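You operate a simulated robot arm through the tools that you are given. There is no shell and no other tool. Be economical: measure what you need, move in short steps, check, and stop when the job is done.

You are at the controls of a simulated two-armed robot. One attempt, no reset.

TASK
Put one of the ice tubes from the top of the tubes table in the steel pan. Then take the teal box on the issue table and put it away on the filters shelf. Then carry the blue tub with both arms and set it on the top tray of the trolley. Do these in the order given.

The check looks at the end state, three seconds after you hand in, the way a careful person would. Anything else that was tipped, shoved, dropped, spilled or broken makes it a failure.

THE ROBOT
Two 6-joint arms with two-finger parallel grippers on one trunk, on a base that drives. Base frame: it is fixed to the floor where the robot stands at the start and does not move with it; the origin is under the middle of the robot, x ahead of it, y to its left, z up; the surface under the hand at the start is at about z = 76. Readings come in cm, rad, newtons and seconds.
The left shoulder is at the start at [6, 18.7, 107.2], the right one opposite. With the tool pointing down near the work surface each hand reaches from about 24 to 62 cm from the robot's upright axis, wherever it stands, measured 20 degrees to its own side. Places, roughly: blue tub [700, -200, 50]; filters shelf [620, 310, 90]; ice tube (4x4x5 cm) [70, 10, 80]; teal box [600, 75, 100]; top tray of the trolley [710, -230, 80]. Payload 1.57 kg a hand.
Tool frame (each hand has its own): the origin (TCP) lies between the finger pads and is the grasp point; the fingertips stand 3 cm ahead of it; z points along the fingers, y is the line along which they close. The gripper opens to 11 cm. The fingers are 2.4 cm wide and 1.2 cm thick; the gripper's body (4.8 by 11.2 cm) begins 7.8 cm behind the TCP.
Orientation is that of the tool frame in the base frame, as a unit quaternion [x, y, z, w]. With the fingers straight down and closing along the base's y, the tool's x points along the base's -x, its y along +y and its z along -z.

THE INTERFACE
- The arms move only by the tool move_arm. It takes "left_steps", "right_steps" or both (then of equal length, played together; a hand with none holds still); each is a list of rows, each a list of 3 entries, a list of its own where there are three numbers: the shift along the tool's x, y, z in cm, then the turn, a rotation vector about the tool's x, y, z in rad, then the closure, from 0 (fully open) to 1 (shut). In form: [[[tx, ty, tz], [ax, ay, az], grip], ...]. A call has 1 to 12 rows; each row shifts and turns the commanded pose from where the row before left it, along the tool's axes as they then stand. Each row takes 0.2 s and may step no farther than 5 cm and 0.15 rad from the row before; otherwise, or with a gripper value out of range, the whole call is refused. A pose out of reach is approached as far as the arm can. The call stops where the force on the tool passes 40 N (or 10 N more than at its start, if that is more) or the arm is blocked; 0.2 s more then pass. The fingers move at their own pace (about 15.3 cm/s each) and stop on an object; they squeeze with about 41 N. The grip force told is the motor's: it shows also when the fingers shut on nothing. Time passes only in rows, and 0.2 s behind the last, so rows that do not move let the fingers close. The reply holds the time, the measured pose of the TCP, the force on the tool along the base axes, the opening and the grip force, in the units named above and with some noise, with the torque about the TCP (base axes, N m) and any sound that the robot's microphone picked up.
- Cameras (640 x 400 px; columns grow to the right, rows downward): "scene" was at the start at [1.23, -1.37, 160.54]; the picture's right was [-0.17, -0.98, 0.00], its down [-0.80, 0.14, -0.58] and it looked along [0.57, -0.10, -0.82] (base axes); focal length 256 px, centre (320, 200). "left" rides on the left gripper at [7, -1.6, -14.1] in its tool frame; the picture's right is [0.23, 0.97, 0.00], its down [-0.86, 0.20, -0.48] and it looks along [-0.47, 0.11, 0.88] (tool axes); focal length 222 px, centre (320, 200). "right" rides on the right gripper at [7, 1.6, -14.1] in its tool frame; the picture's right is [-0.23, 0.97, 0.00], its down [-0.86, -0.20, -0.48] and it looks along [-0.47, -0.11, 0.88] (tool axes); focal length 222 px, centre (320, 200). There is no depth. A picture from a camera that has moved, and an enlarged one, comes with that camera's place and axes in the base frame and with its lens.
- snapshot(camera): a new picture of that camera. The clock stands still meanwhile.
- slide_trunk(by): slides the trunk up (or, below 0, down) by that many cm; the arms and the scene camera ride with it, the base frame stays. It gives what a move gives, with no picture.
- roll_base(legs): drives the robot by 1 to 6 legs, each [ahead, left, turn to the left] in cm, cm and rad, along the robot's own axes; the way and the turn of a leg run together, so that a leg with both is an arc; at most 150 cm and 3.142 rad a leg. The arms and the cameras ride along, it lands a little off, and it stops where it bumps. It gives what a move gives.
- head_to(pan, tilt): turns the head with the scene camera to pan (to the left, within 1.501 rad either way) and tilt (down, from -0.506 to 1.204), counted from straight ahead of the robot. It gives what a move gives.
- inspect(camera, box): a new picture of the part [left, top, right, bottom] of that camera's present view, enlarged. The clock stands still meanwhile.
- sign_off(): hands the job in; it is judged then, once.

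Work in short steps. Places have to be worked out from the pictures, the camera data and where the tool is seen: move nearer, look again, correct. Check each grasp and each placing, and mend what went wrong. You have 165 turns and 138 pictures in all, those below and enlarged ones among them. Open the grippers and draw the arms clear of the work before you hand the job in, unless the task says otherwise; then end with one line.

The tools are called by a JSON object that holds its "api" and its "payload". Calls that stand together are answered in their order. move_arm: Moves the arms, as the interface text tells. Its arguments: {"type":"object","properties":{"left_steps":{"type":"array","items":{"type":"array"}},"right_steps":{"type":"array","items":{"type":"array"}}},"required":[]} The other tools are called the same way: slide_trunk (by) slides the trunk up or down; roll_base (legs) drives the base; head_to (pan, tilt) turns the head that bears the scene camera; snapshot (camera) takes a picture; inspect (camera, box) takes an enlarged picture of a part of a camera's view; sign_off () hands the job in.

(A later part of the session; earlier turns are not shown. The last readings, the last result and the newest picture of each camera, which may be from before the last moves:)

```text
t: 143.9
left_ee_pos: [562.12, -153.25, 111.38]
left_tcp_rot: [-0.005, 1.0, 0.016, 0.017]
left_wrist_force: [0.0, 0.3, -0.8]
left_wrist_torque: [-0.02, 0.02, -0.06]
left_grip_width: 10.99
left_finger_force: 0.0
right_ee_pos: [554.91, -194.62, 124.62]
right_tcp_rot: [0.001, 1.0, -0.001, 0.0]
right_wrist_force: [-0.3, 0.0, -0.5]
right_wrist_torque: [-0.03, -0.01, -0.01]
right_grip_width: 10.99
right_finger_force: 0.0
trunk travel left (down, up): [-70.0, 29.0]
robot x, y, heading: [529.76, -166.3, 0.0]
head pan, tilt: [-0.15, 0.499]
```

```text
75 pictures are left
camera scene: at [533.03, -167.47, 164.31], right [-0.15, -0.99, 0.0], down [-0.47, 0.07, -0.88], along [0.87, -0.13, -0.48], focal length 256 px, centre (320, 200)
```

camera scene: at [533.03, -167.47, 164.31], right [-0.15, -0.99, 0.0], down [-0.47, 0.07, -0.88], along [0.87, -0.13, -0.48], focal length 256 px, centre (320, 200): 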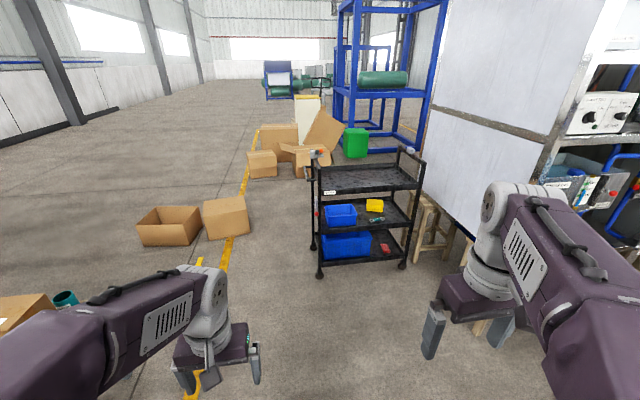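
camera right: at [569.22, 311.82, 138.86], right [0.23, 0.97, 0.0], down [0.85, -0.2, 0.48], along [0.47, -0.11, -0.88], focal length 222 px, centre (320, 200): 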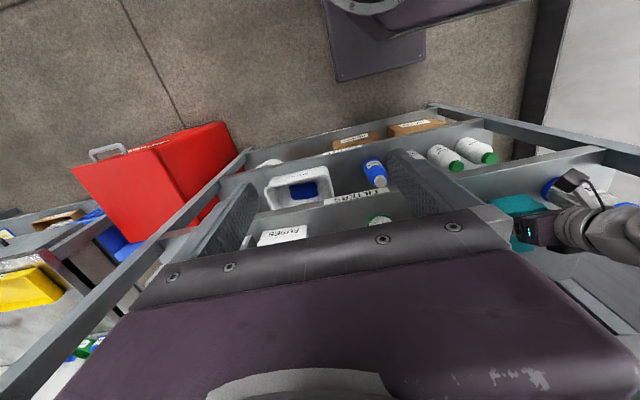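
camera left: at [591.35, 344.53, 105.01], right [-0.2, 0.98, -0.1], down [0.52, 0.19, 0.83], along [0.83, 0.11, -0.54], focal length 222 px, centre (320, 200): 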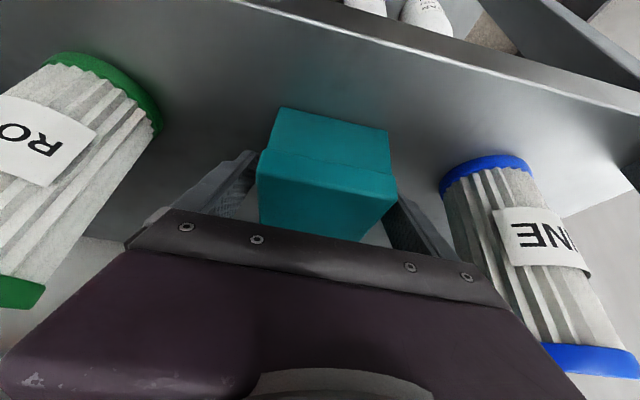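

{"api": "inspect", "payload": {"camera": "scene", "box": [295, 140, 440, 290]}}

```text
2.67 times, centred on (368, 215) of scene
camera zoom: at [533.03, -167.47, 164.31], right [-0.15, -0.99, 0.0], down [-0.47, 0.07, -0.88], along [0.87, -0.13, -0.48], focal length 684 px, centre (193, 160)
```

zoom: 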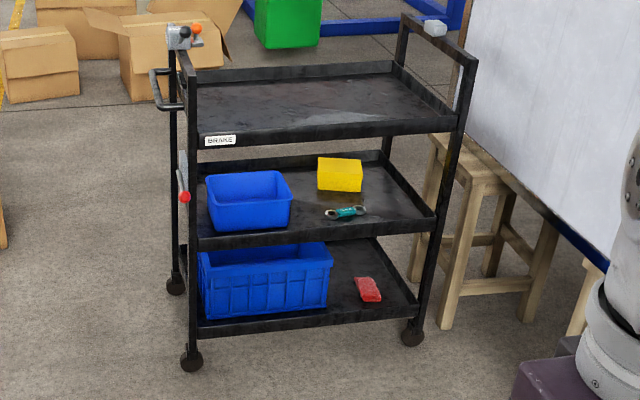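

The blue tub of the task (z≈50) is the bin on the trolley's middle tray, about 25×18 cm with centre near (701, -209) and rim z≈60. The lower crate stays. I'll approach to x≈625, y≈-208, and lower the trunk to look under the top tray.

{"api": "roll_base", "payload": {"legs": [[0, -42, 0], [93, 0, 0]]}}

{"api": "slide_trunk", "payload": {"by": -40}}

{"api": "head_to", "payload": {"pan": 0, "tilt": 0.6}}

{"api": "snapshot", "payload": {"camera": "scene"}}

```text
t: 151.0
left_ee_pos: [654.05, -195.48, 111.48]
left_tcp_rot: [-0.009, 1.0, 0.015, 0.017]
left_wrist_force: [-0.1, -0.1, 0.7]
left_wrist_torque: [0.01, -0.03, -0.03]
left_grip_width: 11.0
left_finger_force: 0.0
right_ee_pos: [647.14, -237.06, 124.56]
right_tcp_rot: [-0.003, 1.0, -0.002, 0.001]
right_wrist_force: [-0.3, -0.4, 0.3]
right_wrist_torque: [-0.01, 0.04, 0.01]
right_grip_width: 11.01
right_finger_force: 0.1
trunk travel left (down, up): [-70.0, 29.0]
robot x, y, heading: [622.09, -208.5, 0.003]
head pan, tilt: [-0.15, 0.499]
```

```text
t: 154.8
left_ee_pos: [654.04, -195.54, 71.5]
left_tcp_rot: [-0.009, 1.0, 0.016, 0.017]
left_wrist_force: [0.8, -0.4, 0.2]
left_wrist_torque: [-0.02, 0.0, 0.0]
left_grip_width: 11.0
left_finger_force: 0.1
right_ee_pos: [647.23, -236.95, 84.69]
right_tcp_rot: [-0.002, 1.0, -0.002, 0.0]
right_wrist_force: [0.0, 0.2, -0.2]
right_wrist_torque: [0.01, 0.03, 0.06]
right_grip_width: 10.99
right_finger_force: 0.0
trunk travel left (down, up): [-30.0, 69.0]
robot x, y, heading: [622.0, -208.1, 0.003]
head pan, tilt: [-0.15, 0.499]
```

```text
t: 155.5
left_ee_pos: [654.04, -195.57, 71.37]
left_tcp_rot: [-0.009, 1.0, 0.015, 0.017]
left_wrist_force: [1.1, -0.5, -1.3]
left_wrist_torque: [-0.02, -0.01, 0.0]
left_grip_width: 11.01
left_finger_force: 0.1
right_ee_pos: [647.19, -236.92, 84.67]
right_tcp_rot: [-0.002, 1.0, -0.002, 0.0]
right_wrist_force: [-1.2, 0.4, 0.2]
right_wrist_torque: [0.0, 0.0, 0.0]
right_grip_width: 10.99
right_finger_force: 0.1
trunk travel left (down, up): [-30.0, 69.0]
robot x, y, heading: [621.93, -208.79, 0.003]
head pan, tilt: [0.0, 0.6]
```

```text
73 pictures are left
camera scene: at [624.83, -208.66, 123.41], right [0.0, -1.0, 0.0], down [-0.56, 0.0, -0.83], along [0.83, 0.0, -0.56], focal length 256 px, centre (320, 200)
```

scene: 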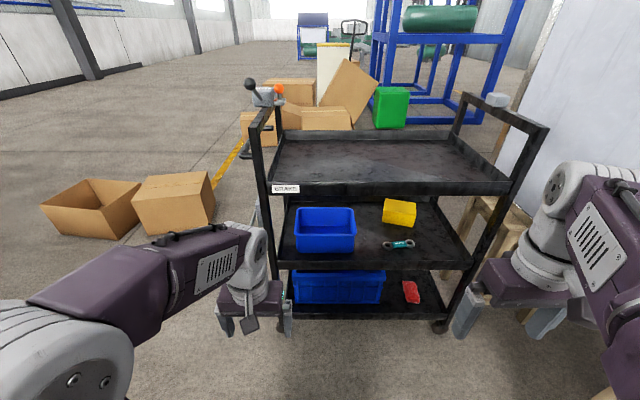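

Good view. I'll enlarge the bin and trays to measure.

{"api": "inspect", "payload": {"camera": "scene", "box": [240, 170, 420, 310]}}

{"api": "snapshot", "payload": {"camera": "left"}}

```text
2.86 times, centred on (330, 240) of scene
camera zoom: at [624.83, -208.66, 123.41], right [0.0, -1.0, 0.0], down [-0.56, 0.0, -0.83], along [0.83, 0.0, -0.56], focal length 732 px, centre (291, 86)
```

zoom: 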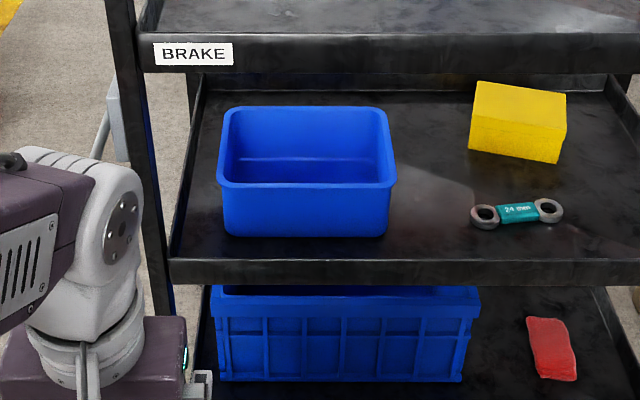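

```text
71 pictures are left
camera left: at [646.57, -197.73, 85.19], right [-0.24, 0.97, 0.02], down [0.83, 0.2, 0.51], along [0.49, 0.14, -0.86], focal length 222 px, centre (320, 200)
```

left: 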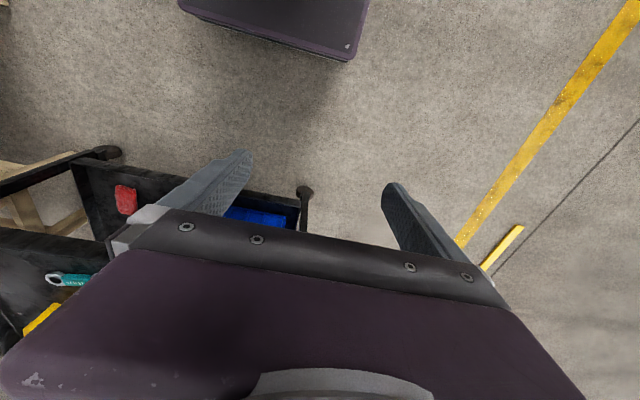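

Measured: tub rim x≈697–715, y≈-199…-222.5, rim z≈58.5; middle lip top ≈50, top-tray lip 79–84. The left wall is close to the post, so I'll first slide the tub ~4 cm right with the right hand. First I bring both hands forward, then tilt them to about 31° below horizontal.

{"api": "move_arm", "payload": {"left_steps": [[[-2.25, -0.19, 0.63], [0, 0, 0], 0], [[-2.25, -0.19, 0.63], [0, 0, 0], 0], [[-2.25, -0.19, 0.63], [0, 0, 0], 0], [[-2.25, -0.19, 0.63], [0, 0, 0], 0], [[-2.25, -0.19, 0.63], [0, 0, 0], 0], [[-2.25, -0.19, 0.63], [0, 0, 0], 0], [[-2.25, -0.19, 0.63], [0, 0, 0], 0], [[-2.25, -0.19, 0.63], [0, 0, 0], 0]], "right_steps": [[[-3.1, 2.04, 2.34], [0, 0, 0], 0], [[-3.1, 2.04, 2.34], [0, 0, 0], 0], [[-3.1, 2.04, 2.34], [0, 0, 0], 0], [[-3.1, 2.04, 2.34], [0, 0, 0], 0], [[-3.1, 2.04, 2.34], [0, 0, 0], 0], [[-3.1, 2.04, 2.34], [0, 0, 0], 0], [[-3.1, 2.04, 2.34], [0, 0, 0], 0], [[-3.1, 2.04, 2.34], [0, 0, 0], 0]]}}

{"api": "move_arm", "payload": {"left_steps": [[[0, 0, 0], [0, -0.129, 0], 0], [[0, 0, 0], [0, -0.129, 0], 0], [[0, 0, 0], [0, -0.129, 0], 0], [[0, 0, 0], [0, -0.129, 0], 0], [[0, 0, 0], [0, -0.129, 0], 0], [[0, 0, 0], [0, -0.129, 0], 0], [[0, 0, 0], [0, -0.129, 0], 0], [[0, 0, 0], [0, -0.129, 0], 0]], "right_steps": [[[0, 0, 0], [0, -0.129, 0], 0], [[0, 0, 0], [0, -0.129, 0], 0], [[0, 0, 0], [0, -0.129, 0], 0], [[0, 0, 0], [0, -0.129, 0], 0], [[0, 0, 0], [0, -0.129, 0], 0], [[0, 0, 0], [0, -0.129, 0], 0], [[0, 0, 0], [0, -0.129, 0], 0], [[0, 0, 0], [0, -0.129, 0], 0]]}}

{"api": "snapshot", "payload": {"camera": "scene"}}

```text
t: 157.3
left_ee_pos: [672.41, -196.73, 66.99]
left_tcp_rot: [-0.009, 1.0, 0.016, 0.017]
left_wrist_force: [0.1, 0.2, 0.2]
left_wrist_torque: [-0.04, 0.01, 0.0]
left_grip_width: 10.99
left_finger_force: 0.0
right_ee_pos: [671.86, -220.54, 65.85]
right_tcp_rot: [-0.002, 1.0, -0.002, -0.001]
right_wrist_force: [-0.5, 0.3, 0.0]
right_wrist_torque: [0.02, 0.03, -0.01]
right_grip_width: 11.02
right_finger_force: 0.0
trunk travel left (down, up): [-30.0, 69.0]
robot x, y, heading: [621.85, -208.35, 0.001]
head pan, tilt: [0.0, 0.6]
```

```text
t: 159.1
left_ee_pos: [672.0, -195.18, 66.72]
left_tcp_rot: [-0.004, 0.886, 0.039, 0.461]
left_wrist_force: [-0.2, -0.4, -0.4]
left_wrist_torque: [-0.05, 0.03, 0.03]
left_grip_width: 11.0
left_finger_force: 0.0
left hand out of reach, approached as far as the arm can: row 6, 7
right_ee_pos: [671.61, -222.52, 65.4]
right_tcp_rot: [0.008, 0.939, -0.041, 0.342]
right_wrist_force: [0.2, 0.3, 0.1]
right_wrist_torque: [-0.02, 0.02, -0.02]
right_grip_width: 10.99
right_finger_force: 0.1
right hand out of reach, approached as far as the arm can: row 6, 7, 8
trunk travel left (down, up): [-30.0, 69.0]
robot x, y, heading: [621.49, -208.64, 0.007]
head pan, tilt: [0.0, 0.6]
```

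```text
70 pictures are left
camera scene: at [624.84, -208.67, 123.41], right [0.0, -1.0, 0.0], down [-0.57, 0.0, -0.82], along [0.82, 0.0, -0.57], focal length 256 px, centre (320, 200)
```

scene: 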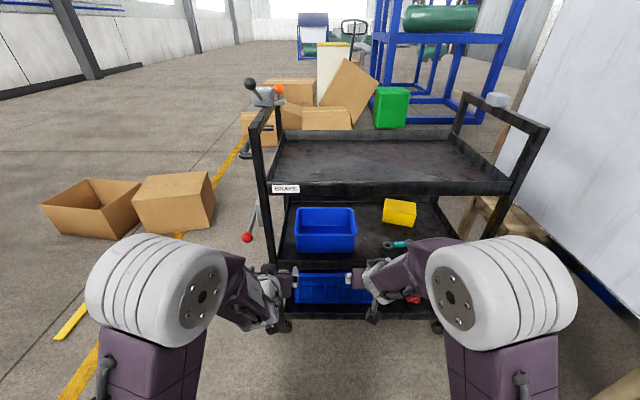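

The hands need more forward reach to tilt fully. I'll back the base 12 cm and extend the hands 8 cm forward.

{"api": "roll_base", "payload": {"legs": [[-12, 0, 0]]}}

{"api": "move_arm", "payload": {"left_steps": [[[-1.4, 0, 2.3], [0, 0, 0], 0], [[-1.4, 0, 2.3], [0, 0, 0], 0], [[-1.4, 0, 2.3], [0, 0, 0], 0], [[0, 0, 0], [0, 0, 0], 0]], "right_steps": [[[-1.4, 0, 2.3], [0, 0, 0], 0], [[-1.4, 0, 2.3], [0, 0, 0], 0], [[-1.4, 0, 2.3], [0, 0, 0], 0], [[0, 0, 0], [0, 0, 0], 0]]}}

```text
t: 160.3
left_ee_pos: [660.06, -195.32, 66.83]
left_tcp_rot: [-0.005, 0.886, 0.04, 0.462]
left_wrist_force: [-0.7, 0.2, -0.2]
left_wrist_torque: [0.02, 0.0, -0.04]
left_grip_width: 11.01
left_finger_force: 0.1
right_ee_pos: [659.56, -222.67, 65.35]
right_tcp_rot: [0.008, 0.938, -0.041, 0.343]
right_wrist_force: [0.0, -0.1, -0.2]
right_wrist_torque: [-0.01, -0.03, 0.02]
right_grip_width: 10.99
right_finger_force: 0.0
trunk travel left (down, up): [-30.0, 69.0]
robot x, y, heading: [609.94, -208.97, 0.003]
head pan, tilt: [0.0, 0.6]
```

```text
t: 161.3
left_ee_pos: [668.17, -194.97, 66.15]
left_tcp_rot: [-0.004, 0.886, 0.039, 0.461]
left_wrist_force: [0.1, 0.6, 0.8]
left_wrist_torque: [-0.02, 0.02, -0.02]
left_grip_width: 11.03
left_finger_force: 0.0
right_ee_pos: [667.06, -223.27, 62.71]
right_tcp_rot: [0.008, 0.939, -0.04, 0.342]
right_wrist_force: [0.6, 0.3, 0.2]
right_wrist_torque: [-0.03, -0.03, 0.02]
right_grip_width: 10.98
right_finger_force: 0.2
trunk travel left (down, up): [-30.0, 69.0]
robot x, y, heading: [609.88, -208.5, 0.003]
head pan, tilt: [0.0, 0.6]
```

Now I correct both hands' orientation to the target tilt (computed from the measured quaternions).

{"api": "move_arm", "payload": {"left_steps": [[[0, 0, 0], [0.024, -0.023, -0.01], 0], [[0, 0, 0], [0.024, -0.023, -0.01], 0], [[0, 0, 0], [0.024, -0.023, -0.01], 0], [[0, 0, 0], [0, 0, 0], 0]], "right_steps": [[[0, 0, 0], [-0.026, -0.11, 0.0085], 0], [[0, 0, 0], [-0.026, -0.11, 0.0085], 0], [[0, 0, 0], [-0.026, -0.11, 0.0085], 0], [[0, 0, 0], [0, 0, 0], 0]]}}

{"api": "snapshot", "payload": {"camera": "scene"}}

{"api": "snapshot", "payload": {"camera": "right"}}

```text
t: 162.3
left_ee_pos: [668.24, -195.07, 66.17]
left_tcp_rot: [-0.001, 0.871, 0.002, 0.492]
left_wrist_force: [-0.7, 0.9, -0.2]
left_wrist_torque: [-0.02, 0.01, 0.03]
left_grip_width: 10.99
left_finger_force: 0.0
right_ee_pos: [667.07, -223.48, 62.94]
right_tcp_rot: [0.005, 0.881, -0.018, 0.473]
right_wrist_force: [0.8, 0.0, -0.3]
right_wrist_torque: [0.01, -0.02, -0.01]
right_grip_width: 11.02
right_finger_force: 0.1
right hand out of reach, approached as far as the arm can: row 1
trunk travel left (down, up): [-30.0, 69.0]
robot x, y, heading: [609.82, -208.58, 0.006]
head pan, tilt: [0.0, 0.6]
```

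```text
69 pictures are left
camera scene: at [612.85, -208.71, 123.4], right [0.0, -1.0, 0.0], down [-0.56, 0.0, -0.83], along [0.83, 0.0, -0.56], focal length 256 px, centre (320, 200)
```

scene: 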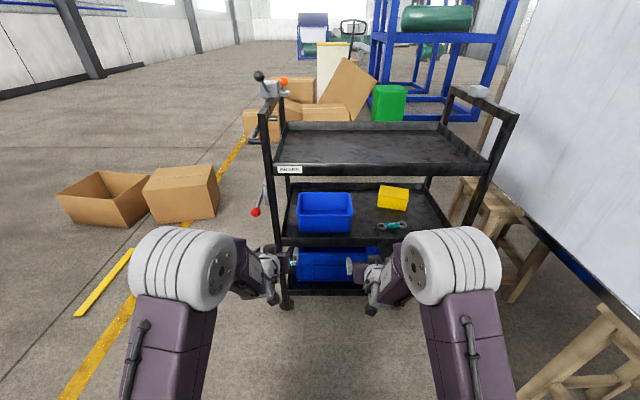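

```text
68 pictures are left
camera right: at [651.56, -221.23, 64.92], right [0.15, 0.98, 0.16], down [0.07, -0.17, 0.98], along [0.99, -0.14, -0.09], focal length 222 px, centre (320, 200)
```

right: 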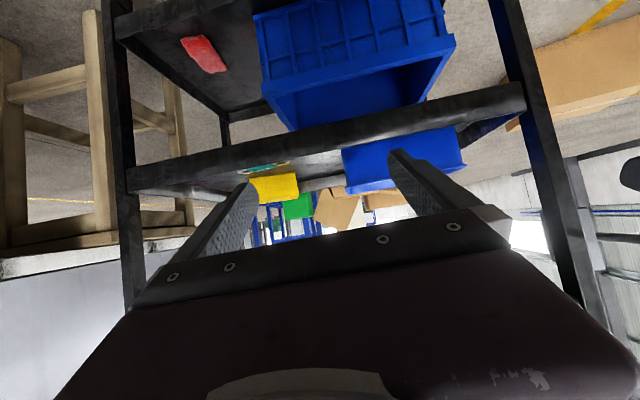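

Nearly there. The elbows are high and forward, so I'll back up and go right a bit, drop the trunk 12 cm more, and extend the hands to about 68 cm ahead at z≈63.5, spaced for entering the tub.

{"api": "roll_base", "payload": {"legs": [[-11, -6.2, -0.003]]}}

{"api": "slide_trunk", "payload": {"by": -12}}

{"api": "move_arm", "payload": {"left_steps": [[[-3.23, -1.05, 0.86], [0, 0, 0], 0.45], [[-3.23, -1.05, 0.86], [0, 0, 0], 0.45], [[-3.23, -1.05, 0.86], [0, 0, 0], 0.45], [[-3.23, -1.05, 0.86], [0, 0, 0], 0.45], [[0, 0, 0], [0, 0, 0], 0.45]], "right_steps": [[[-4.08, 1.8, 0.67], [-0.036, -0.044, 0.009], 0.45], [[-4.08, 1.8, 0.67], [0, 0, 0], 0.45], [[-4.08, 1.8, 0.67], [0, 0, 0], 0.45], [[-4.08, 1.8, 0.67], [0, 0, 0], 0.45], [[0, 0, 0], [0, 0, 0], 0.45]]}}

{"api": "snapshot", "payload": {"camera": "scene"}}

```text
t: 163.6
left_ee_pos: [657.07, -201.45, 66.37]
left_tcp_rot: [0.001, 0.871, 0.002, 0.491]
left_wrist_force: [-0.7, -0.3, -0.4]
left_wrist_torque: [0.03, -0.03, 0.0]
left_grip_width: 10.98
left_finger_force: 0.2
right_ee_pos: [655.87, -229.98, 62.89]
right_tcp_rot: [0.006, 0.881, -0.019, 0.472]
right_wrist_force: [-0.1, -0.2, 0.1]
right_wrist_torque: [0.04, -0.01, 0.01]
right_grip_width: 11.0
right_finger_force: 0.1
trunk travel left (down, up): [-30.0, 69.0]
robot x, y, heading: [598.85, -214.99, 0.003]
head pan, tilt: [0.0, 0.6]
```

```text
t: 165.1
left_ee_pos: [657.13, -201.64, 54.16]
left_tcp_rot: [-0.001, 0.87, 0.004, 0.492]
left_wrist_force: [0.5, 0.2, -0.6]
left_wrist_torque: [0.03, 0.0, -0.02]
left_grip_width: 10.99
left_finger_force: 0.0
right_ee_pos: [655.93, -229.93, 50.79]
right_tcp_rot: [0.006, 0.882, -0.019, 0.472]
right_wrist_force: [-0.3, 0.6, 0.6]
right_wrist_torque: [0.01, 0.0, 0.01]
right_grip_width: 11.0
right_finger_force: 0.0
trunk travel left (down, up): [-18.0, 81.0]
robot x, y, heading: [598.84, -214.74, 0.005]
head pan, tilt: [0.0, 0.6]
```

```text
t: 166.3
left_ee_pos: [666.58, -205.75, 63.52]
left_tcp_rot: [0.001, 0.871, 0.002, 0.492]
left_wrist_force: [1.4, 1.2, 0.1]
left_wrist_torque: [-0.02, -0.02, 0.01]
left_grip_width: 6.06
left_finger_force: 0.2
right_ee_pos: [666.84, -222.71, 63.27]
right_tcp_rot: [0.001, 0.871, -0.001, 0.492]
right_wrist_force: [-0.8, -0.5, -0.5]
right_wrist_torque: [0.04, 0.0, 0.02]
right_grip_width: 6.06
right_finger_force: 0.0
trunk travel left (down, up): [-18.0, 81.0]
robot x, y, heading: [599.03, -215.1, 0.003]
head pan, tilt: [0.0, 0.6]
```

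```text
67 pictures are left
camera scene: at [601.77, -215.02, 111.4], right [0.0, -1.0, 0.0], down [-0.57, 0.0, -0.82], along [0.82, 0.0, -0.57], focal length 256 px, centre (320, 200)
```

scene: 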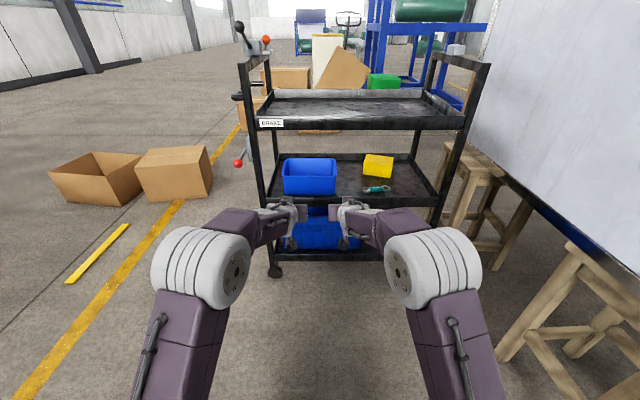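

Both hands are at the right attitude. I'll enlarge the trolley from here to refine the tub's measurements before driving in.

{"api": "inspect", "payload": {"camera": "scene", "box": [240, 100, 420, 240]}}

{"api": "snapshot", "payload": {"camera": "right"}}

{"api": "snapshot", "payload": {"camera": "left"}}

```text
2.86 times, centred on (330, 170) of scene
camera zoom: at [601.77, -215.02, 111.4], right [0.0, -1.0, 0.0], down [-0.57, 0.0, -0.82], along [0.82, 0.0, -0.57], focal length 732 px, centre (291, 286)
```

zoom: 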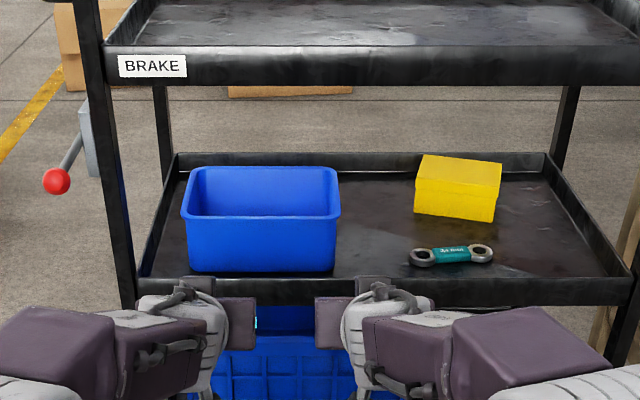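

```text
65 pictures are left
camera right: at [651.25, -220.95, 64.78], right [0.12, 0.97, 0.19], down [0.03, -0.2, 0.98], along [0.99, -0.11, -0.05], focal length 222 px, centre (320, 200)
```

right: 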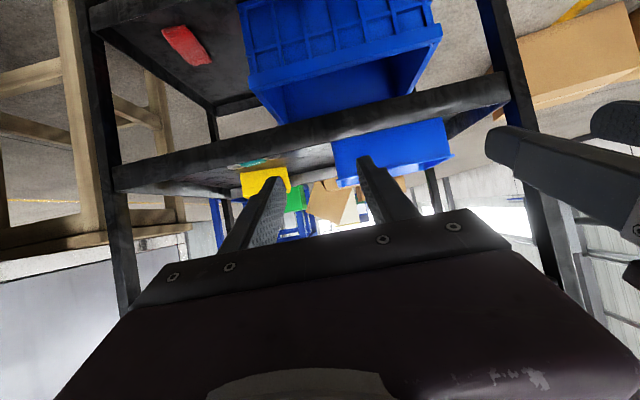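

```text
64 pictures are left
camera left: at [650.94, -207.45, 64.69], right [-0.12, 0.97, -0.19], down [0.03, 0.2, 0.98], along [0.99, 0.11, -0.05], focal length 222 px, centre (320, 200)
```

left: 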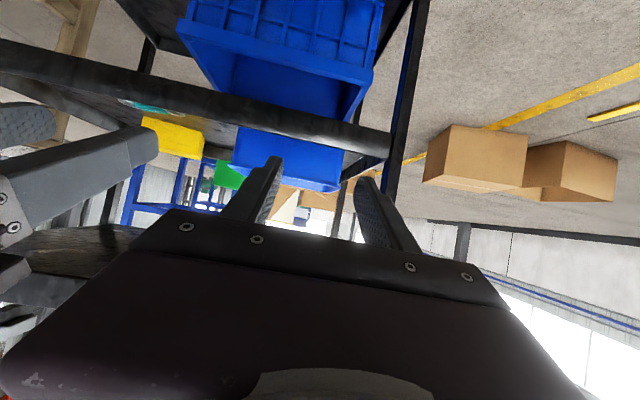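

Refined: rim x 695–713, y -199…-222, z≈59.6; middle lip top 52.5, top-tray lip bottom ≈81, front ≈688.5. I'll raise 0.6 cm and drive in most of the way, then check.

{"api": "slide_trunk", "payload": {"by": 0.6}}

{"api": "roll_base", "payload": {"legs": [[26, 0, -0.003]]}}

{"api": "snapshot", "payload": {"camera": "scene"}}

{"api": "snapshot", "payload": {"camera": "right"}}

```text
t: 166.9
left_ee_pos: [666.71, -205.76, 64.01]
left_tcp_rot: [0.0, 0.871, 0.003, 0.491]
left_wrist_force: [-0.5, 0.0, -0.1]
left_wrist_torque: [0.0, -0.03, -0.02]
left_grip_width: 6.06
left_finger_force: 0.1
right_ee_pos: [666.9, -222.76, 63.95]
right_tcp_rot: [0.001, 0.872, -0.001, 0.49]
right_wrist_force: [0.4, 0.7, -0.3]
right_wrist_torque: [-0.02, 0.01, 0.0]
right_grip_width: 6.08
right_finger_force: 0.1
trunk travel left (down, up): [-18.6, 80.4]
robot x, y, heading: [598.53, -214.8, -0.002]
head pan, tilt: [0.0, 0.6]
```

```text
t: 168.7
left_ee_pos: [692.89, -206.06, 64.02]
left_tcp_rot: [0.002, 0.871, 0.002, 0.491]
left_wrist_force: [0.9, -0.1, 0.1]
left_wrist_torque: [-0.05, 0.0, 0.03]
left_grip_width: 6.05
left_finger_force: 0.1
right_ee_pos: [693.05, -223.07, 63.79]
right_tcp_rot: [0.004, 0.871, -0.003, 0.491]
right_wrist_force: [-0.7, 0.4, 0.3]
right_wrist_torque: [0.01, 0.0, 0.01]
right_grip_width: 6.02
right_finger_force: 0.1
trunk travel left (down, up): [-18.6, 80.4]
robot x, y, heading: [625.15, -214.67, -0.001]
head pan, tilt: [0.0, 0.6]
```

```text
63 pictures are left
camera scene: at [627.96, -215.07, 112.0], right [0.0, -1.0, 0.0], down [-0.57, 0.0, -0.82], along [0.82, 0.0, -0.57], focal length 256 px, centre (320, 200)
```

scene: 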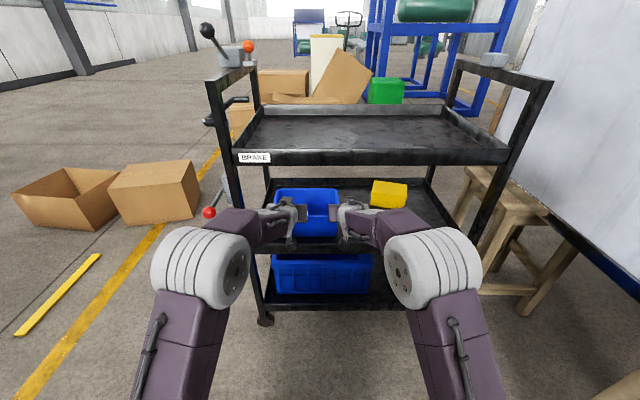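

```text
62 pictures are left
camera right: at [677.37, -221.23, 65.33], right [0.12, 0.97, 0.19], down [0.03, -0.2, 0.98], along [0.99, -0.12, -0.06], focal length 222 px, centre (320, 200)
```

right: 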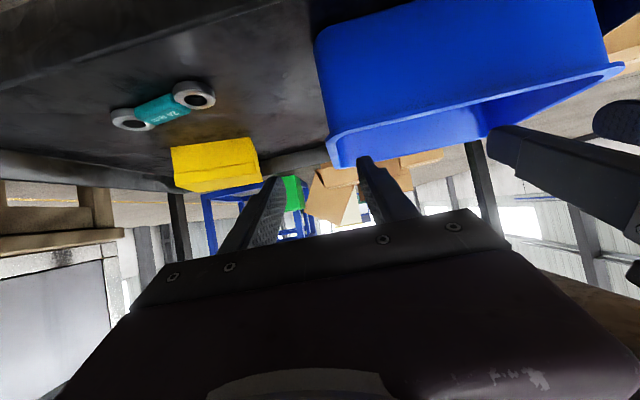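

The right wall lies between the right hand's fingers and both fingertips are above the rim. I'll drive in the remaining 12 cm.

{"api": "roll_base", "payload": {"legs": [[11.8, 0, 0]]}}

{"api": "inspect", "payload": {"camera": "scene", "box": [220, 120, 420, 260]}}

{"api": "snapshot", "payload": {"camera": "right"}}

{"api": "snapshot", "payload": {"camera": "left"}}

```text
t: 170.0
left_ee_pos: [704.61, -206.22, 63.85]
left_tcp_rot: [0.002, 0.871, 0.002, 0.491]
left_wrist_force: [0.2, 0.3, 0.0]
left_wrist_torque: [-0.05, 0.01, -0.03]
left_grip_width: 6.03
left_finger_force: 0.0
right_ee_pos: [704.72, -223.19, 63.89]
right_tcp_rot: [0.004, 0.871, -0.003, 0.491]
right_wrist_force: [0.5, -0.4, -0.3]
right_wrist_torque: [0.02, 0.04, 0.0]
right_grip_width: 6.02
right_finger_force: 0.1
trunk travel left (down, up): [-18.6, 80.4]
robot x, y, heading: [636.99, -214.85, -0.004]
head pan, tilt: [0.0, 0.6]
```

```text
2.86 times, centred on (320, 190) of scene
camera zoom: at [639.73, -215.11, 112.0], right [0.0, -1.0, 0.0], down [-0.57, 0.0, -0.82], along [0.82, 0.0, -0.57], focal length 732 px, centre (320, 229)
```

zoom: 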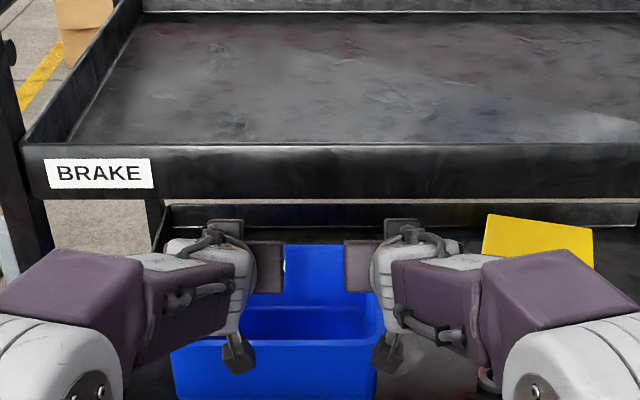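

```text
60 pictures are left
camera right: at [689.13, -221.34, 65.32], right [0.13, 0.97, 0.19], down [0.03, -0.2, 0.98], along [0.99, -0.12, -0.06], focal length 222 px, centre (320, 200)
```

right: 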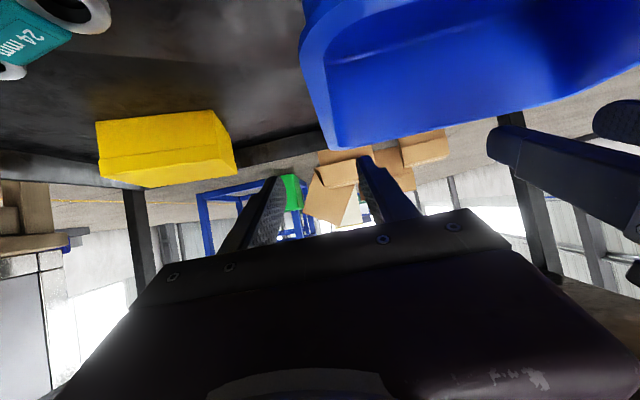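

```text
59 pictures are left
camera left: at [688.89, -207.77, 65.23], right [-0.12, 0.98, -0.19], down [0.03, 0.19, 0.98], along [0.99, 0.11, -0.06], focal length 222 px, centre (320, 200)
```

left: 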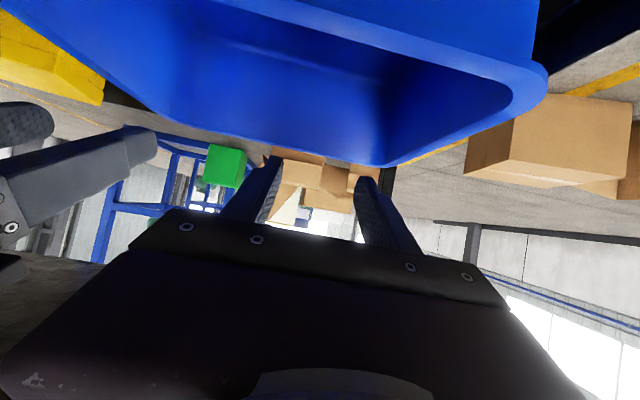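

Wall between the right fingers. I'll lower the right hand 5 cm onto the right wall and close it there.

{"api": "move_arm", "payload": {"right_steps": [[[1.46, 0.5, 0.88], [0, 0, 0], 0.45], [[1.46, 0.5, 0.88], [0, 0, 0], 0.45], [[1.46, 0, 0.88], [0, 0, 0], 0.45], [[0, 0, 0], [0, 0, 0], 0.45]]}}

{"api": "snapshot", "payload": {"camera": "right"}}

```text
t: 171.0
left_ee_pos: [704.6, -206.12, 64.09]
left_tcp_rot: [0.001, 0.871, 0.002, 0.492]
left_wrist_force: [-0.3, -0.9, -0.7]
left_wrist_torque: [0.01, -0.01, 0.03]
left_grip_width: 6.03
left_finger_force: 0.0
right_ee_pos: [704.74, -222.23, 58.86]
right_tcp_rot: [0.004, 0.872, -0.003, 0.49]
right_wrist_force: [-0.5, 0.6, -0.1]
right_wrist_torque: [-0.01, 0.02, 0.0]
right_grip_width: 6.05
right_finger_force: 0.0
trunk travel left (down, up): [-18.6, 80.4]
robot x, y, heading: [636.46, -215.01, -0.008]
head pan, tilt: [0.0, 0.6]
```

```text
58 pictures are left
camera right: at [689.08, -220.35, 60.31], right [0.13, 0.97, 0.19], down [0.03, -0.2, 0.98], along [0.99, -0.12, -0.06], focal length 222 px, centre (320, 200)
```

right: 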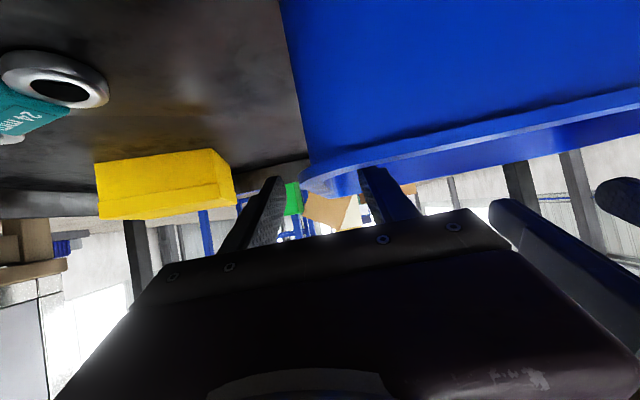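

Straddled cleanly with no contact. Closing the right hand.

{"api": "move_arm", "payload": {"right_steps": [[[0, 0, 0], [0, 0, 0], 0.7], [[0, 0, 0], [0, 0, 0], 1], [[0, 0, 0], [0, 0, 0], 1], [[0, 0, 0], [0, 0, 0], 1]]}}

{"api": "snapshot", "payload": {"camera": "right"}}

```text
t: 172.0
left_ee_pos: [704.65, -206.32, 63.97]
left_tcp_rot: [0.002, 0.871, 0.002, 0.491]
left_wrist_force: [-0.1, 0.2, -0.5]
left_wrist_torque: [-0.01, 0.0, 0.0]
left_grip_width: 6.06
left_finger_force: 0.1
right_ee_pos: [704.78, -222.14, 58.8]
right_tcp_rot: [0.004, 0.871, -0.003, 0.491]
right_wrist_force: [0.3, 0.1, 0.4]
right_wrist_torque: [0.05, -0.08, -0.16]
right_grip_width: 0.37
right_finger_force: 24.4
trunk travel left (down, up): [-18.6, 80.4]
robot x, y, heading: [636.57, -215.0, -0.004]
head pan, tilt: [0.0, 0.6]
```

```text
57 pictures are left
camera right: at [689.08, -220.35, 60.34], right [0.13, 0.97, 0.19], down [0.03, -0.2, 0.98], along [0.99, -0.12, -0.06], focal length 222 px, centre (320, 200)
```

right: 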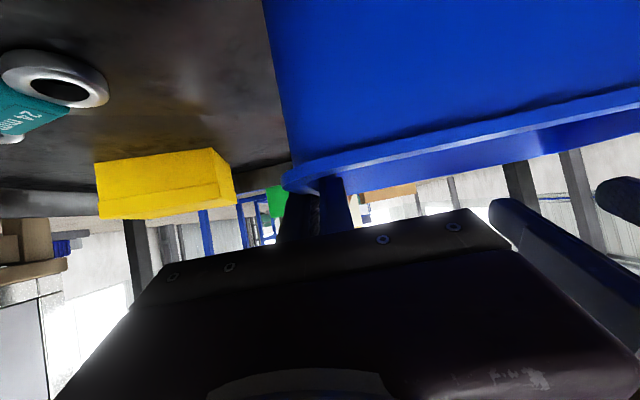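

The thin wall is gripped and the tub shifted ~1 cm right already. I'll slide it 2.8 cm further right gently.

{"api": "move_arm", "payload": {"right_steps": [[[0, -0.7, 0], [0, 0, 0], 1], [[0, -0.7, 0], [0, 0, 0], 1], [[0, -0.7, 0], [0, 0, 0], 1], [[0, -0.7, 0], [0, 0, 0], 1], [[0, 0, 0], [0, 0, 0], 1]]}}

{"api": "snapshot", "payload": {"camera": "left"}}

{"api": "snapshot", "payload": {"camera": "scene"}}

{"api": "snapshot", "payload": {"camera": "right"}}

```text
t: 173.2
left_ee_pos: [704.6, -206.1, 63.99]
left_tcp_rot: [0.003, 0.871, 0.001, 0.492]
left_wrist_force: [0.1, 0.4, -0.5]
left_wrist_torque: [0.01, -0.01, -0.05]
left_grip_width: 6.05
left_finger_force: 0.0
right_ee_pos: [704.74, -225.08, 58.75]
right_tcp_rot: [0.003, 0.87, -0.003, 0.492]
right_wrist_force: [1.4, 2.9, 7.1]
right_wrist_torque: [0.08, 0.29, -0.15]
right_grip_width: 0.39
right_finger_force: 24.7
trunk travel left (down, up): [-18.6, 80.4]
robot x, y, heading: [636.63, -215.01, -0.005]
head pan, tilt: [0.0, 0.6]
```

```text
56 pictures are left
camera left: at [688.82, -207.73, 65.31], right [-0.11, 0.98, -0.19], down [0.03, 0.19, 0.98], along [0.99, 0.11, -0.05], focal length 222 px, centre (320, 200)
```

left: 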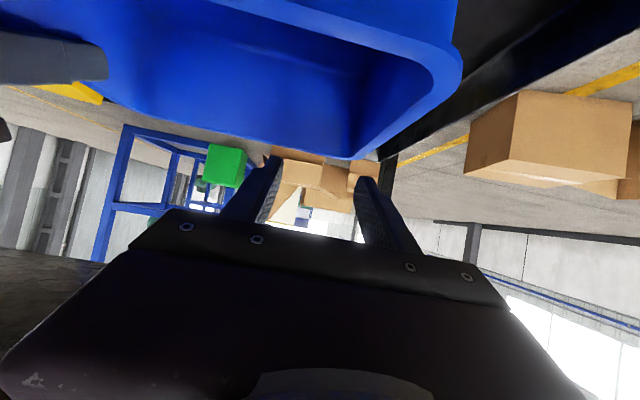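

```text
55 pictures are left
camera scene: at [639.6, -215.06, 112.01], right [0.0, -1.0, 0.0], down [-0.56, 0.0, -0.83], along [0.83, 0.0, -0.56], focal length 256 px, centre (320, 200)
```

scene: 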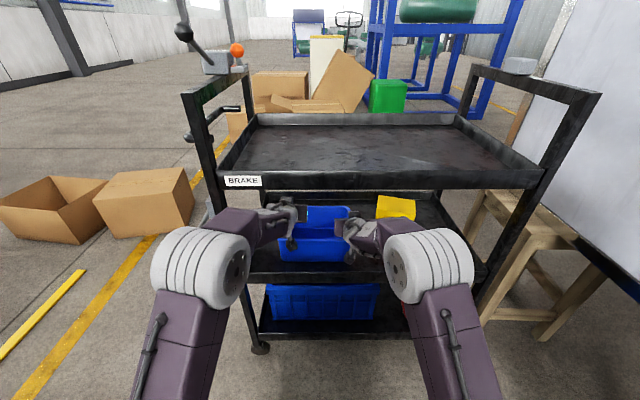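

```text
54 pictures are left
camera right: at [689.06, -223.1, 60.29], right [0.13, 0.97, 0.19], down [0.03, -0.2, 0.98], along [0.99, -0.12, -0.05], focal length 222 px, centre (320, 200)
```

right: 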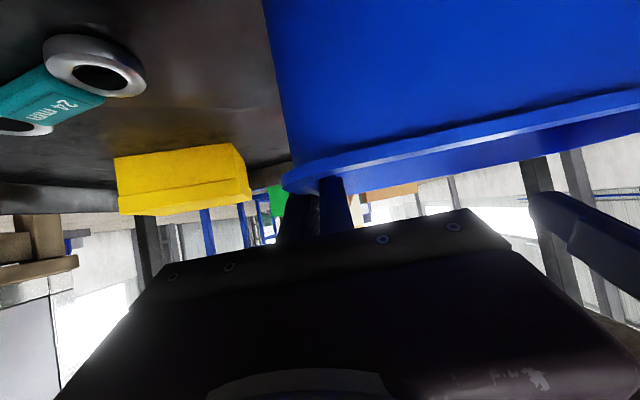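

The tub slid right; trolley unmoved. Left wall should now be near y≈-202.5, so I'll move the left hand +3.7 cm in y at height and check.

{"api": "move_arm", "payload": {"left_steps": [[[0, 1.85, 0], [0, 0, 0], 0.45], [[0, 1.85, 0], [0, 0, 0], 0.45], [[0, 0, 0], [0, 0, 0], 0.45]], "right_steps": [[[0, 0, 0], [0, 0, 0], 1], [[0, 0, 0], [0, 0, 0], 1], [[0, 0, 0], [0, 0, 0], 1]]}}

{"api": "snapshot", "payload": {"camera": "left"}}

```text
t: 174.0
left_ee_pos: [704.48, -202.29, 64.14]
left_tcp_rot: [0.003, 0.871, 0.001, 0.492]
left_wrist_force: [0.0, 0.1, 0.8]
left_wrist_torque: [-0.03, 0.02, -0.03]
left_grip_width: 6.04
left_finger_force: 0.2
right_ee_pos: [704.69, -225.03, 58.77]
right_tcp_rot: [0.003, 0.87, -0.003, 0.492]
right_wrist_force: [4.1, 2.3, 10.7]
right_wrist_torque: [0.1, 0.07, -0.1]
right_grip_width: 0.39
right_finger_force: 24.3
trunk travel left (down, up): [-18.6, 80.4]
robot x, y, heading: [636.72, -214.99, -0.008]
head pan, tilt: [0.0, 0.6]
```

```text
53 pictures are left
camera left: at [688.77, -203.98, 65.36], right [-0.11, 0.97, -0.19], down [0.03, 0.2, 0.98], along [0.99, 0.11, -0.05], focal length 222 px, centre (320, 200)
```

left: 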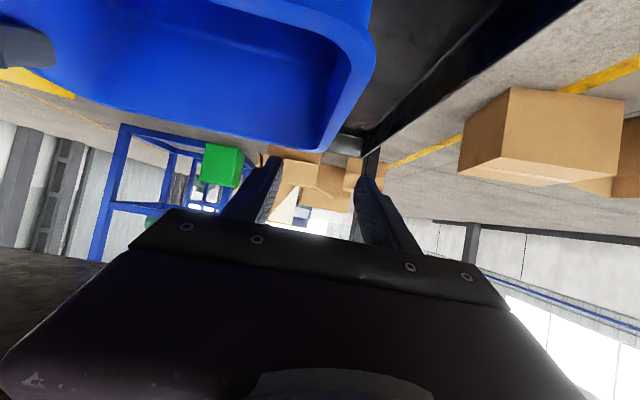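

The left wall lines up with the point right below the TCP. Lowering the left hand 5.2 cm and closing.

{"api": "move_arm", "payload": {"left_steps": [[[1.5, 0, 0.9], [0, 0, 0], 0.45], [[1.5, 0, 0.9], [0, 0, 0], 0.45], [[1.46, 0, 0.88], [0, 0, 0], 0.45], [[0, 0, 0], [0, 0, 0], 0.45], [[0, 0, 0], [0, 0, 0], 0.7], [[0, 0, 0], [0, 0, 0], 1], [[0, 0, 0], [0, 0, 0], 1], [[0, 0, 0], [0, 0, 0], 1]], "right_steps": [[[0, 0, 0], [0, 0, 0], 1], [[0, 0, 0], [0, 0, 0], 1], [[0, 0, 0], [0, 0, 0], 1], [[0, 0, 0], [0, 0, 0], 1], [[0, 0, 0], [0, 0, 0], 1], [[0, 0, 0], [0, 0, 0], 1], [[0, 0, 0], [0, 0, 0], 1], [[0, 0, 0], [0, 0, 0], 1]]}}

{"api": "snapshot", "payload": {"camera": "left"}}

{"api": "snapshot", "payload": {"camera": "right"}}

```text
t: 175.8
left_ee_pos: [704.42, -202.47, 58.74]
left_tcp_rot: [0.004, 0.871, 0.001, 0.492]
left_wrist_force: [-4.9, -9.6, 0.2]
left_wrist_torque: [-0.33, -0.27, -0.85]
left_grip_width: 0.4
left_finger_force: 24.7
right_ee_pos: [704.61, -225.05, 58.86]
right_tcp_rot: [0.004, 0.87, -0.003, 0.493]
right_wrist_force: [7.7, 7.9, 12.0]
right_wrist_torque: [0.05, -0.3, -0.21]
right_grip_width: 0.38
right_finger_force: 24.4
trunk travel left (down, up): [-18.6, 80.4]
robot x, y, heading: [637.01, -215.0, -0.006]
head pan, tilt: [0.0, 0.6]
```

```text
52 pictures are left
camera left: at [688.65, -204.13, 60.09], right [-0.11, 0.98, -0.19], down [0.03, 0.19, 0.98], along [0.99, 0.1, -0.05], focal length 222 px, centre (320, 200)
```

left: 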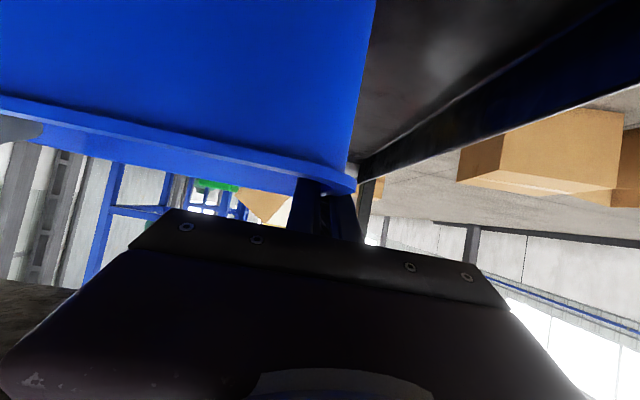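

```text
51 pictures are left
camera right: at [689.02, -223.09, 60.29], right [0.13, 0.97, 0.19], down [0.03, -0.2, 0.98], along [0.99, -0.12, -0.05], focal length 222 px, centre (320, 200)
```

right: 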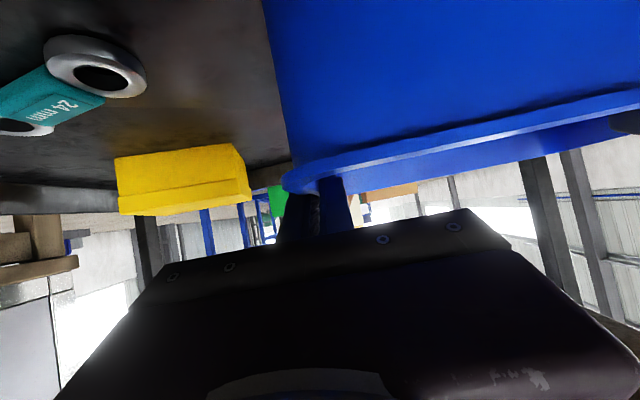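

Both walls are gripped. I'll test-lift 2 cm with the trunk.

{"api": "slide_trunk", "payload": {"by": 2}}

{"api": "inspect", "payload": {"camera": "scene", "box": [220, 150, 420, 290]}}

{"api": "snapshot", "payload": {"camera": "left"}}

```text
t: 176.4
left_ee_pos: [704.49, -202.49, 60.56]
left_tcp_rot: [0.003, 0.871, 0.002, 0.492]
left_wrist_force: [-6.3, -12.4, -2.7]
left_wrist_torque: [-0.15, 0.12, -1.04]
left_grip_width: 0.38
left_finger_force: 24.7
right_ee_pos: [704.65, -224.99, 60.54]
right_tcp_rot: [0.003, 0.872, -0.002, 0.489]
right_wrist_force: [7.0, 12.6, -0.8]
right_wrist_torque: [0.26, -0.09, -0.44]
right_grip_width: 0.38
right_finger_force: 24.3
trunk travel left (down, up): [-20.6, 78.4]
robot x, y, heading: [636.44, -215.12, -0.009]
head pan, tilt: [0.0, 0.6]
```

```text
2.86 times, centred on (320, 220) of scene
camera zoom: at [639.76, -215.11, 113.99], right [0.0, -1.0, 0.0], down [-0.57, 0.0, -0.82], along [0.82, 0.0, -0.57], focal length 732 px, centre (320, 143)
```

zoom: 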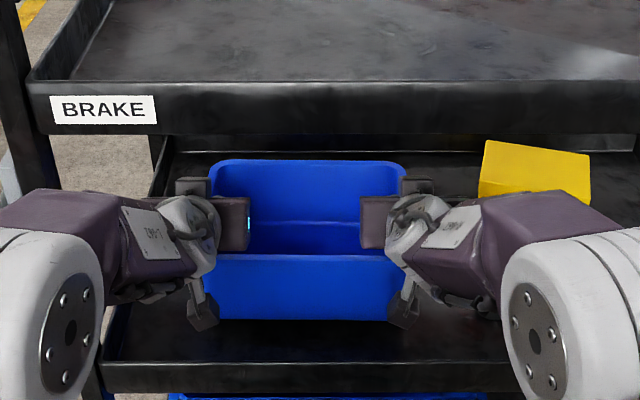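

```text
49 pictures are left
camera left: at [688.77, -204.1, 61.97], right [-0.11, 0.98, -0.19], down [0.03, 0.19, 0.98], along [0.99, 0.11, -0.06], focal length 222 px, centre (320, 200)
```

left: 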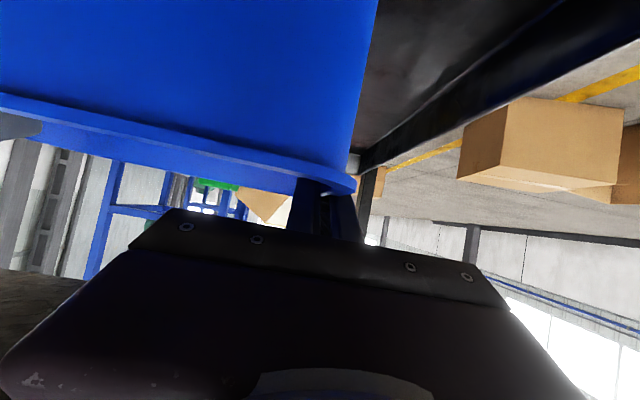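

The tub rises with the hands and is light. I'll relax the sideways tension slightly, then lift another 3.2 cm to clear the lip.

{"api": "move_arm", "payload": {"left_steps": [[[0, -0.2, 0], [0, 0, 0], 1], [[0, 0, 0], [0, 0, 0], 1]], "right_steps": [[[0, 0.2, 0], [0, 0, 0], 1], [[0, 0, 0], [0, 0, 0], 1]]}}

{"api": "slide_trunk", "payload": {"by": 3.2}}

{"api": "snapshot", "payload": {"camera": "left"}}

{"api": "inspect", "payload": {"camera": "scene", "box": [220, 150, 420, 290]}}

```text
t: 177.0
left_ee_pos: [704.44, -202.48, 60.79]
left_tcp_rot: [0.001, 0.87, 0.003, 0.492]
left_wrist_force: [-4.5, 2.5, -2.0]
left_wrist_torque: [-0.18, -0.65, -1.02]
left_grip_width: 0.4
left_finger_force: 25.3
right_ee_pos: [704.76, -224.98, 60.73]
right_tcp_rot: [0.005, 0.871, -0.003, 0.491]
right_wrist_force: [4.3, -3.7, -2.2]
right_wrist_torque: [0.28, 0.63, 0.06]
right_grip_width: 0.39
right_finger_force: 24.5
trunk travel left (down, up): [-20.6, 78.4]
robot x, y, heading: [636.83, -215.01, -0.002]
head pan, tilt: [0.0, 0.6]
```

```text
t: 177.8
left_ee_pos: [704.57, -202.47, 63.89]
left_tcp_rot: [0.001, 0.872, 0.003, 0.49]
left_wrist_force: [-3.5, 13.6, -2.9]
left_wrist_torque: [-0.15, -0.63, -0.97]
left_grip_width: 0.43
left_finger_force: 25.0
right_ee_pos: [704.8, -224.94, 63.91]
right_tcp_rot: [0.004, 0.872, -0.003, 0.49]
right_wrist_force: [2.8, -13.6, -2.2]
right_wrist_torque: [0.18, 0.64, 0.16]
right_grip_width: 0.38
right_finger_force: 24.4
trunk travel left (down, up): [-23.8, 75.2]
robot x, y, heading: [636.59, -214.99, 0.0]
head pan, tilt: [0.0, 0.6]
```

```text
48 pictures are left
camera left: at [688.83, -204.16, 65.21], right [-0.12, 0.97, -0.19], down [0.03, 0.19, 0.98], along [0.99, 0.11, -0.05], focal length 222 px, centre (320, 200)
```

left: 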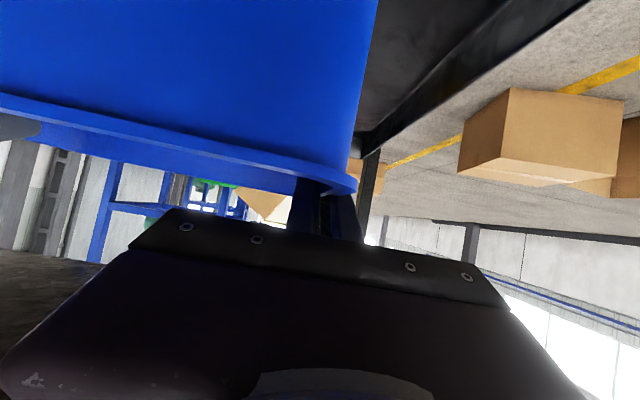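

```text
2.86 times, centred on (320, 220) of scene
camera zoom: at [639.76, -215.11, 117.2], right [0.0, -1.0, 0.0], down [-0.57, 0.0, -0.82], along [0.82, 0.0, -0.57], focal length 732 px, centre (320, 143)
```

zoom: 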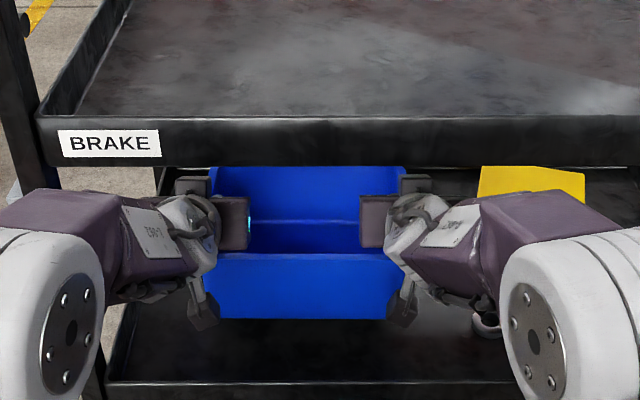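

The tub's bottom is ≈2 cm above the lip and level. I'll back straight out 31 cm.

{"api": "roll_base", "payload": {"legs": [[-14, 0, 0], [-18, 0, 0]]}}

{"api": "snapshot", "payload": {"camera": "scene"}}

```text
t: 180.2
left_ee_pos: [672.79, -202.34, 63.88]
left_tcp_rot: [0.002, 0.871, 0.002, 0.491]
left_wrist_force: [-3.0, 26.7, -1.5]
left_wrist_torque: [-0.1, 0.04, -0.88]
left_grip_width: 0.37
left_finger_force: 24.2
right_ee_pos: [672.96, -224.97, 64.11]
right_tcp_rot: [0.005, 0.87, -0.004, 0.492]
right_wrist_force: [3.2, -26.9, -1.3]
right_wrist_torque: [0.06, -0.04, 0.22]
right_grip_width: 0.39
right_finger_force: 24.8
trunk travel left (down, up): [-23.8, 75.2]
robot x, y, heading: [605.17, -214.92, -0.009]
head pan, tilt: [0.0, 0.6]
```

```text
46 pictures are left
camera scene: at [607.86, -214.94, 117.2], right [-0.01, -1.0, 0.0], down [-0.56, 0.0, -0.83], along [0.83, 0.0, -0.56], focal length 256 px, centre (320, 200)
```

scene: 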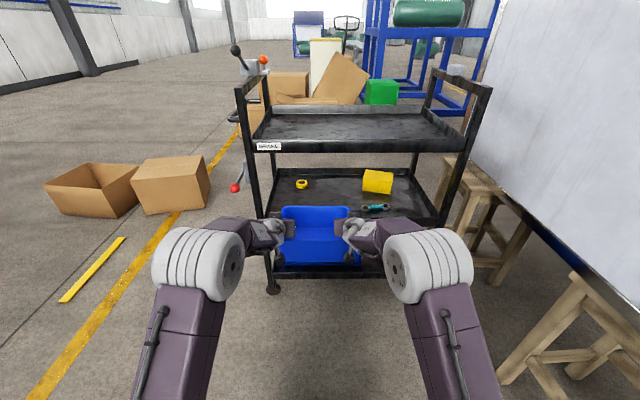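

The tub is out. The sideways squeeze between the hands has crept to 27 N, so I'll ease the hands apart slightly.

{"api": "move_arm", "payload": {"left_steps": [[[0, 0.12, 0], [0, 0, 0], 1], [[0, 0, 0], [0, 0, 0], 1]], "right_steps": [[[0, -0.12, 0], [0, 0, 0], 1], [[0, 0, 0], [0, 0, 0], 1]]}}

{"api": "slide_trunk", "payload": {"by": 20}}

```text
t: 180.8
left_ee_pos: [672.77, -202.52, 63.82]
left_tcp_rot: [0.004, 0.871, 0.0, 0.491]
left_wrist_force: [-4.5, -12.1, 0.1]
left_wrist_torque: [-0.42, -0.11, -0.89]
left_grip_width: 0.38
left_finger_force: 24.6
right_ee_pos: [672.91, -224.91, 63.91]
right_tcp_rot: [0.004, 0.871, -0.003, 0.491]
right_wrist_force: [5.0, 12.1, -3.0]
right_wrist_torque: [0.03, 0.04, -0.15]
right_grip_width: 0.38
right_finger_force: 24.5
trunk travel left (down, up): [-23.8, 75.2]
robot x, y, heading: [604.82, -214.92, -0.005]
head pan, tilt: [0.0, 0.6]
```

```text
t: 183.0
left_ee_pos: [672.72, -202.48, 83.78]
left_tcp_rot: [0.003, 0.871, 0.001, 0.491]
left_wrist_force: [-4.1, -26.7, 0.3]
left_wrist_torque: [-0.48, 0.27, -0.91]
left_grip_width: 0.37
left_finger_force: 25.0
right_ee_pos: [672.78, -224.93, 83.81]
right_tcp_rot: [0.006, 0.871, -0.005, 0.492]
right_wrist_force: [3.9, 27.3, -4.6]
right_wrist_torque: [0.16, -0.28, -0.06]
right_grip_width: 0.4
right_finger_force: 24.5
trunk travel left (down, up): [-43.8, 55.2]
robot x, y, heading: [605.05, -214.77, -0.005]
head pan, tilt: [0.0, 0.6]
```

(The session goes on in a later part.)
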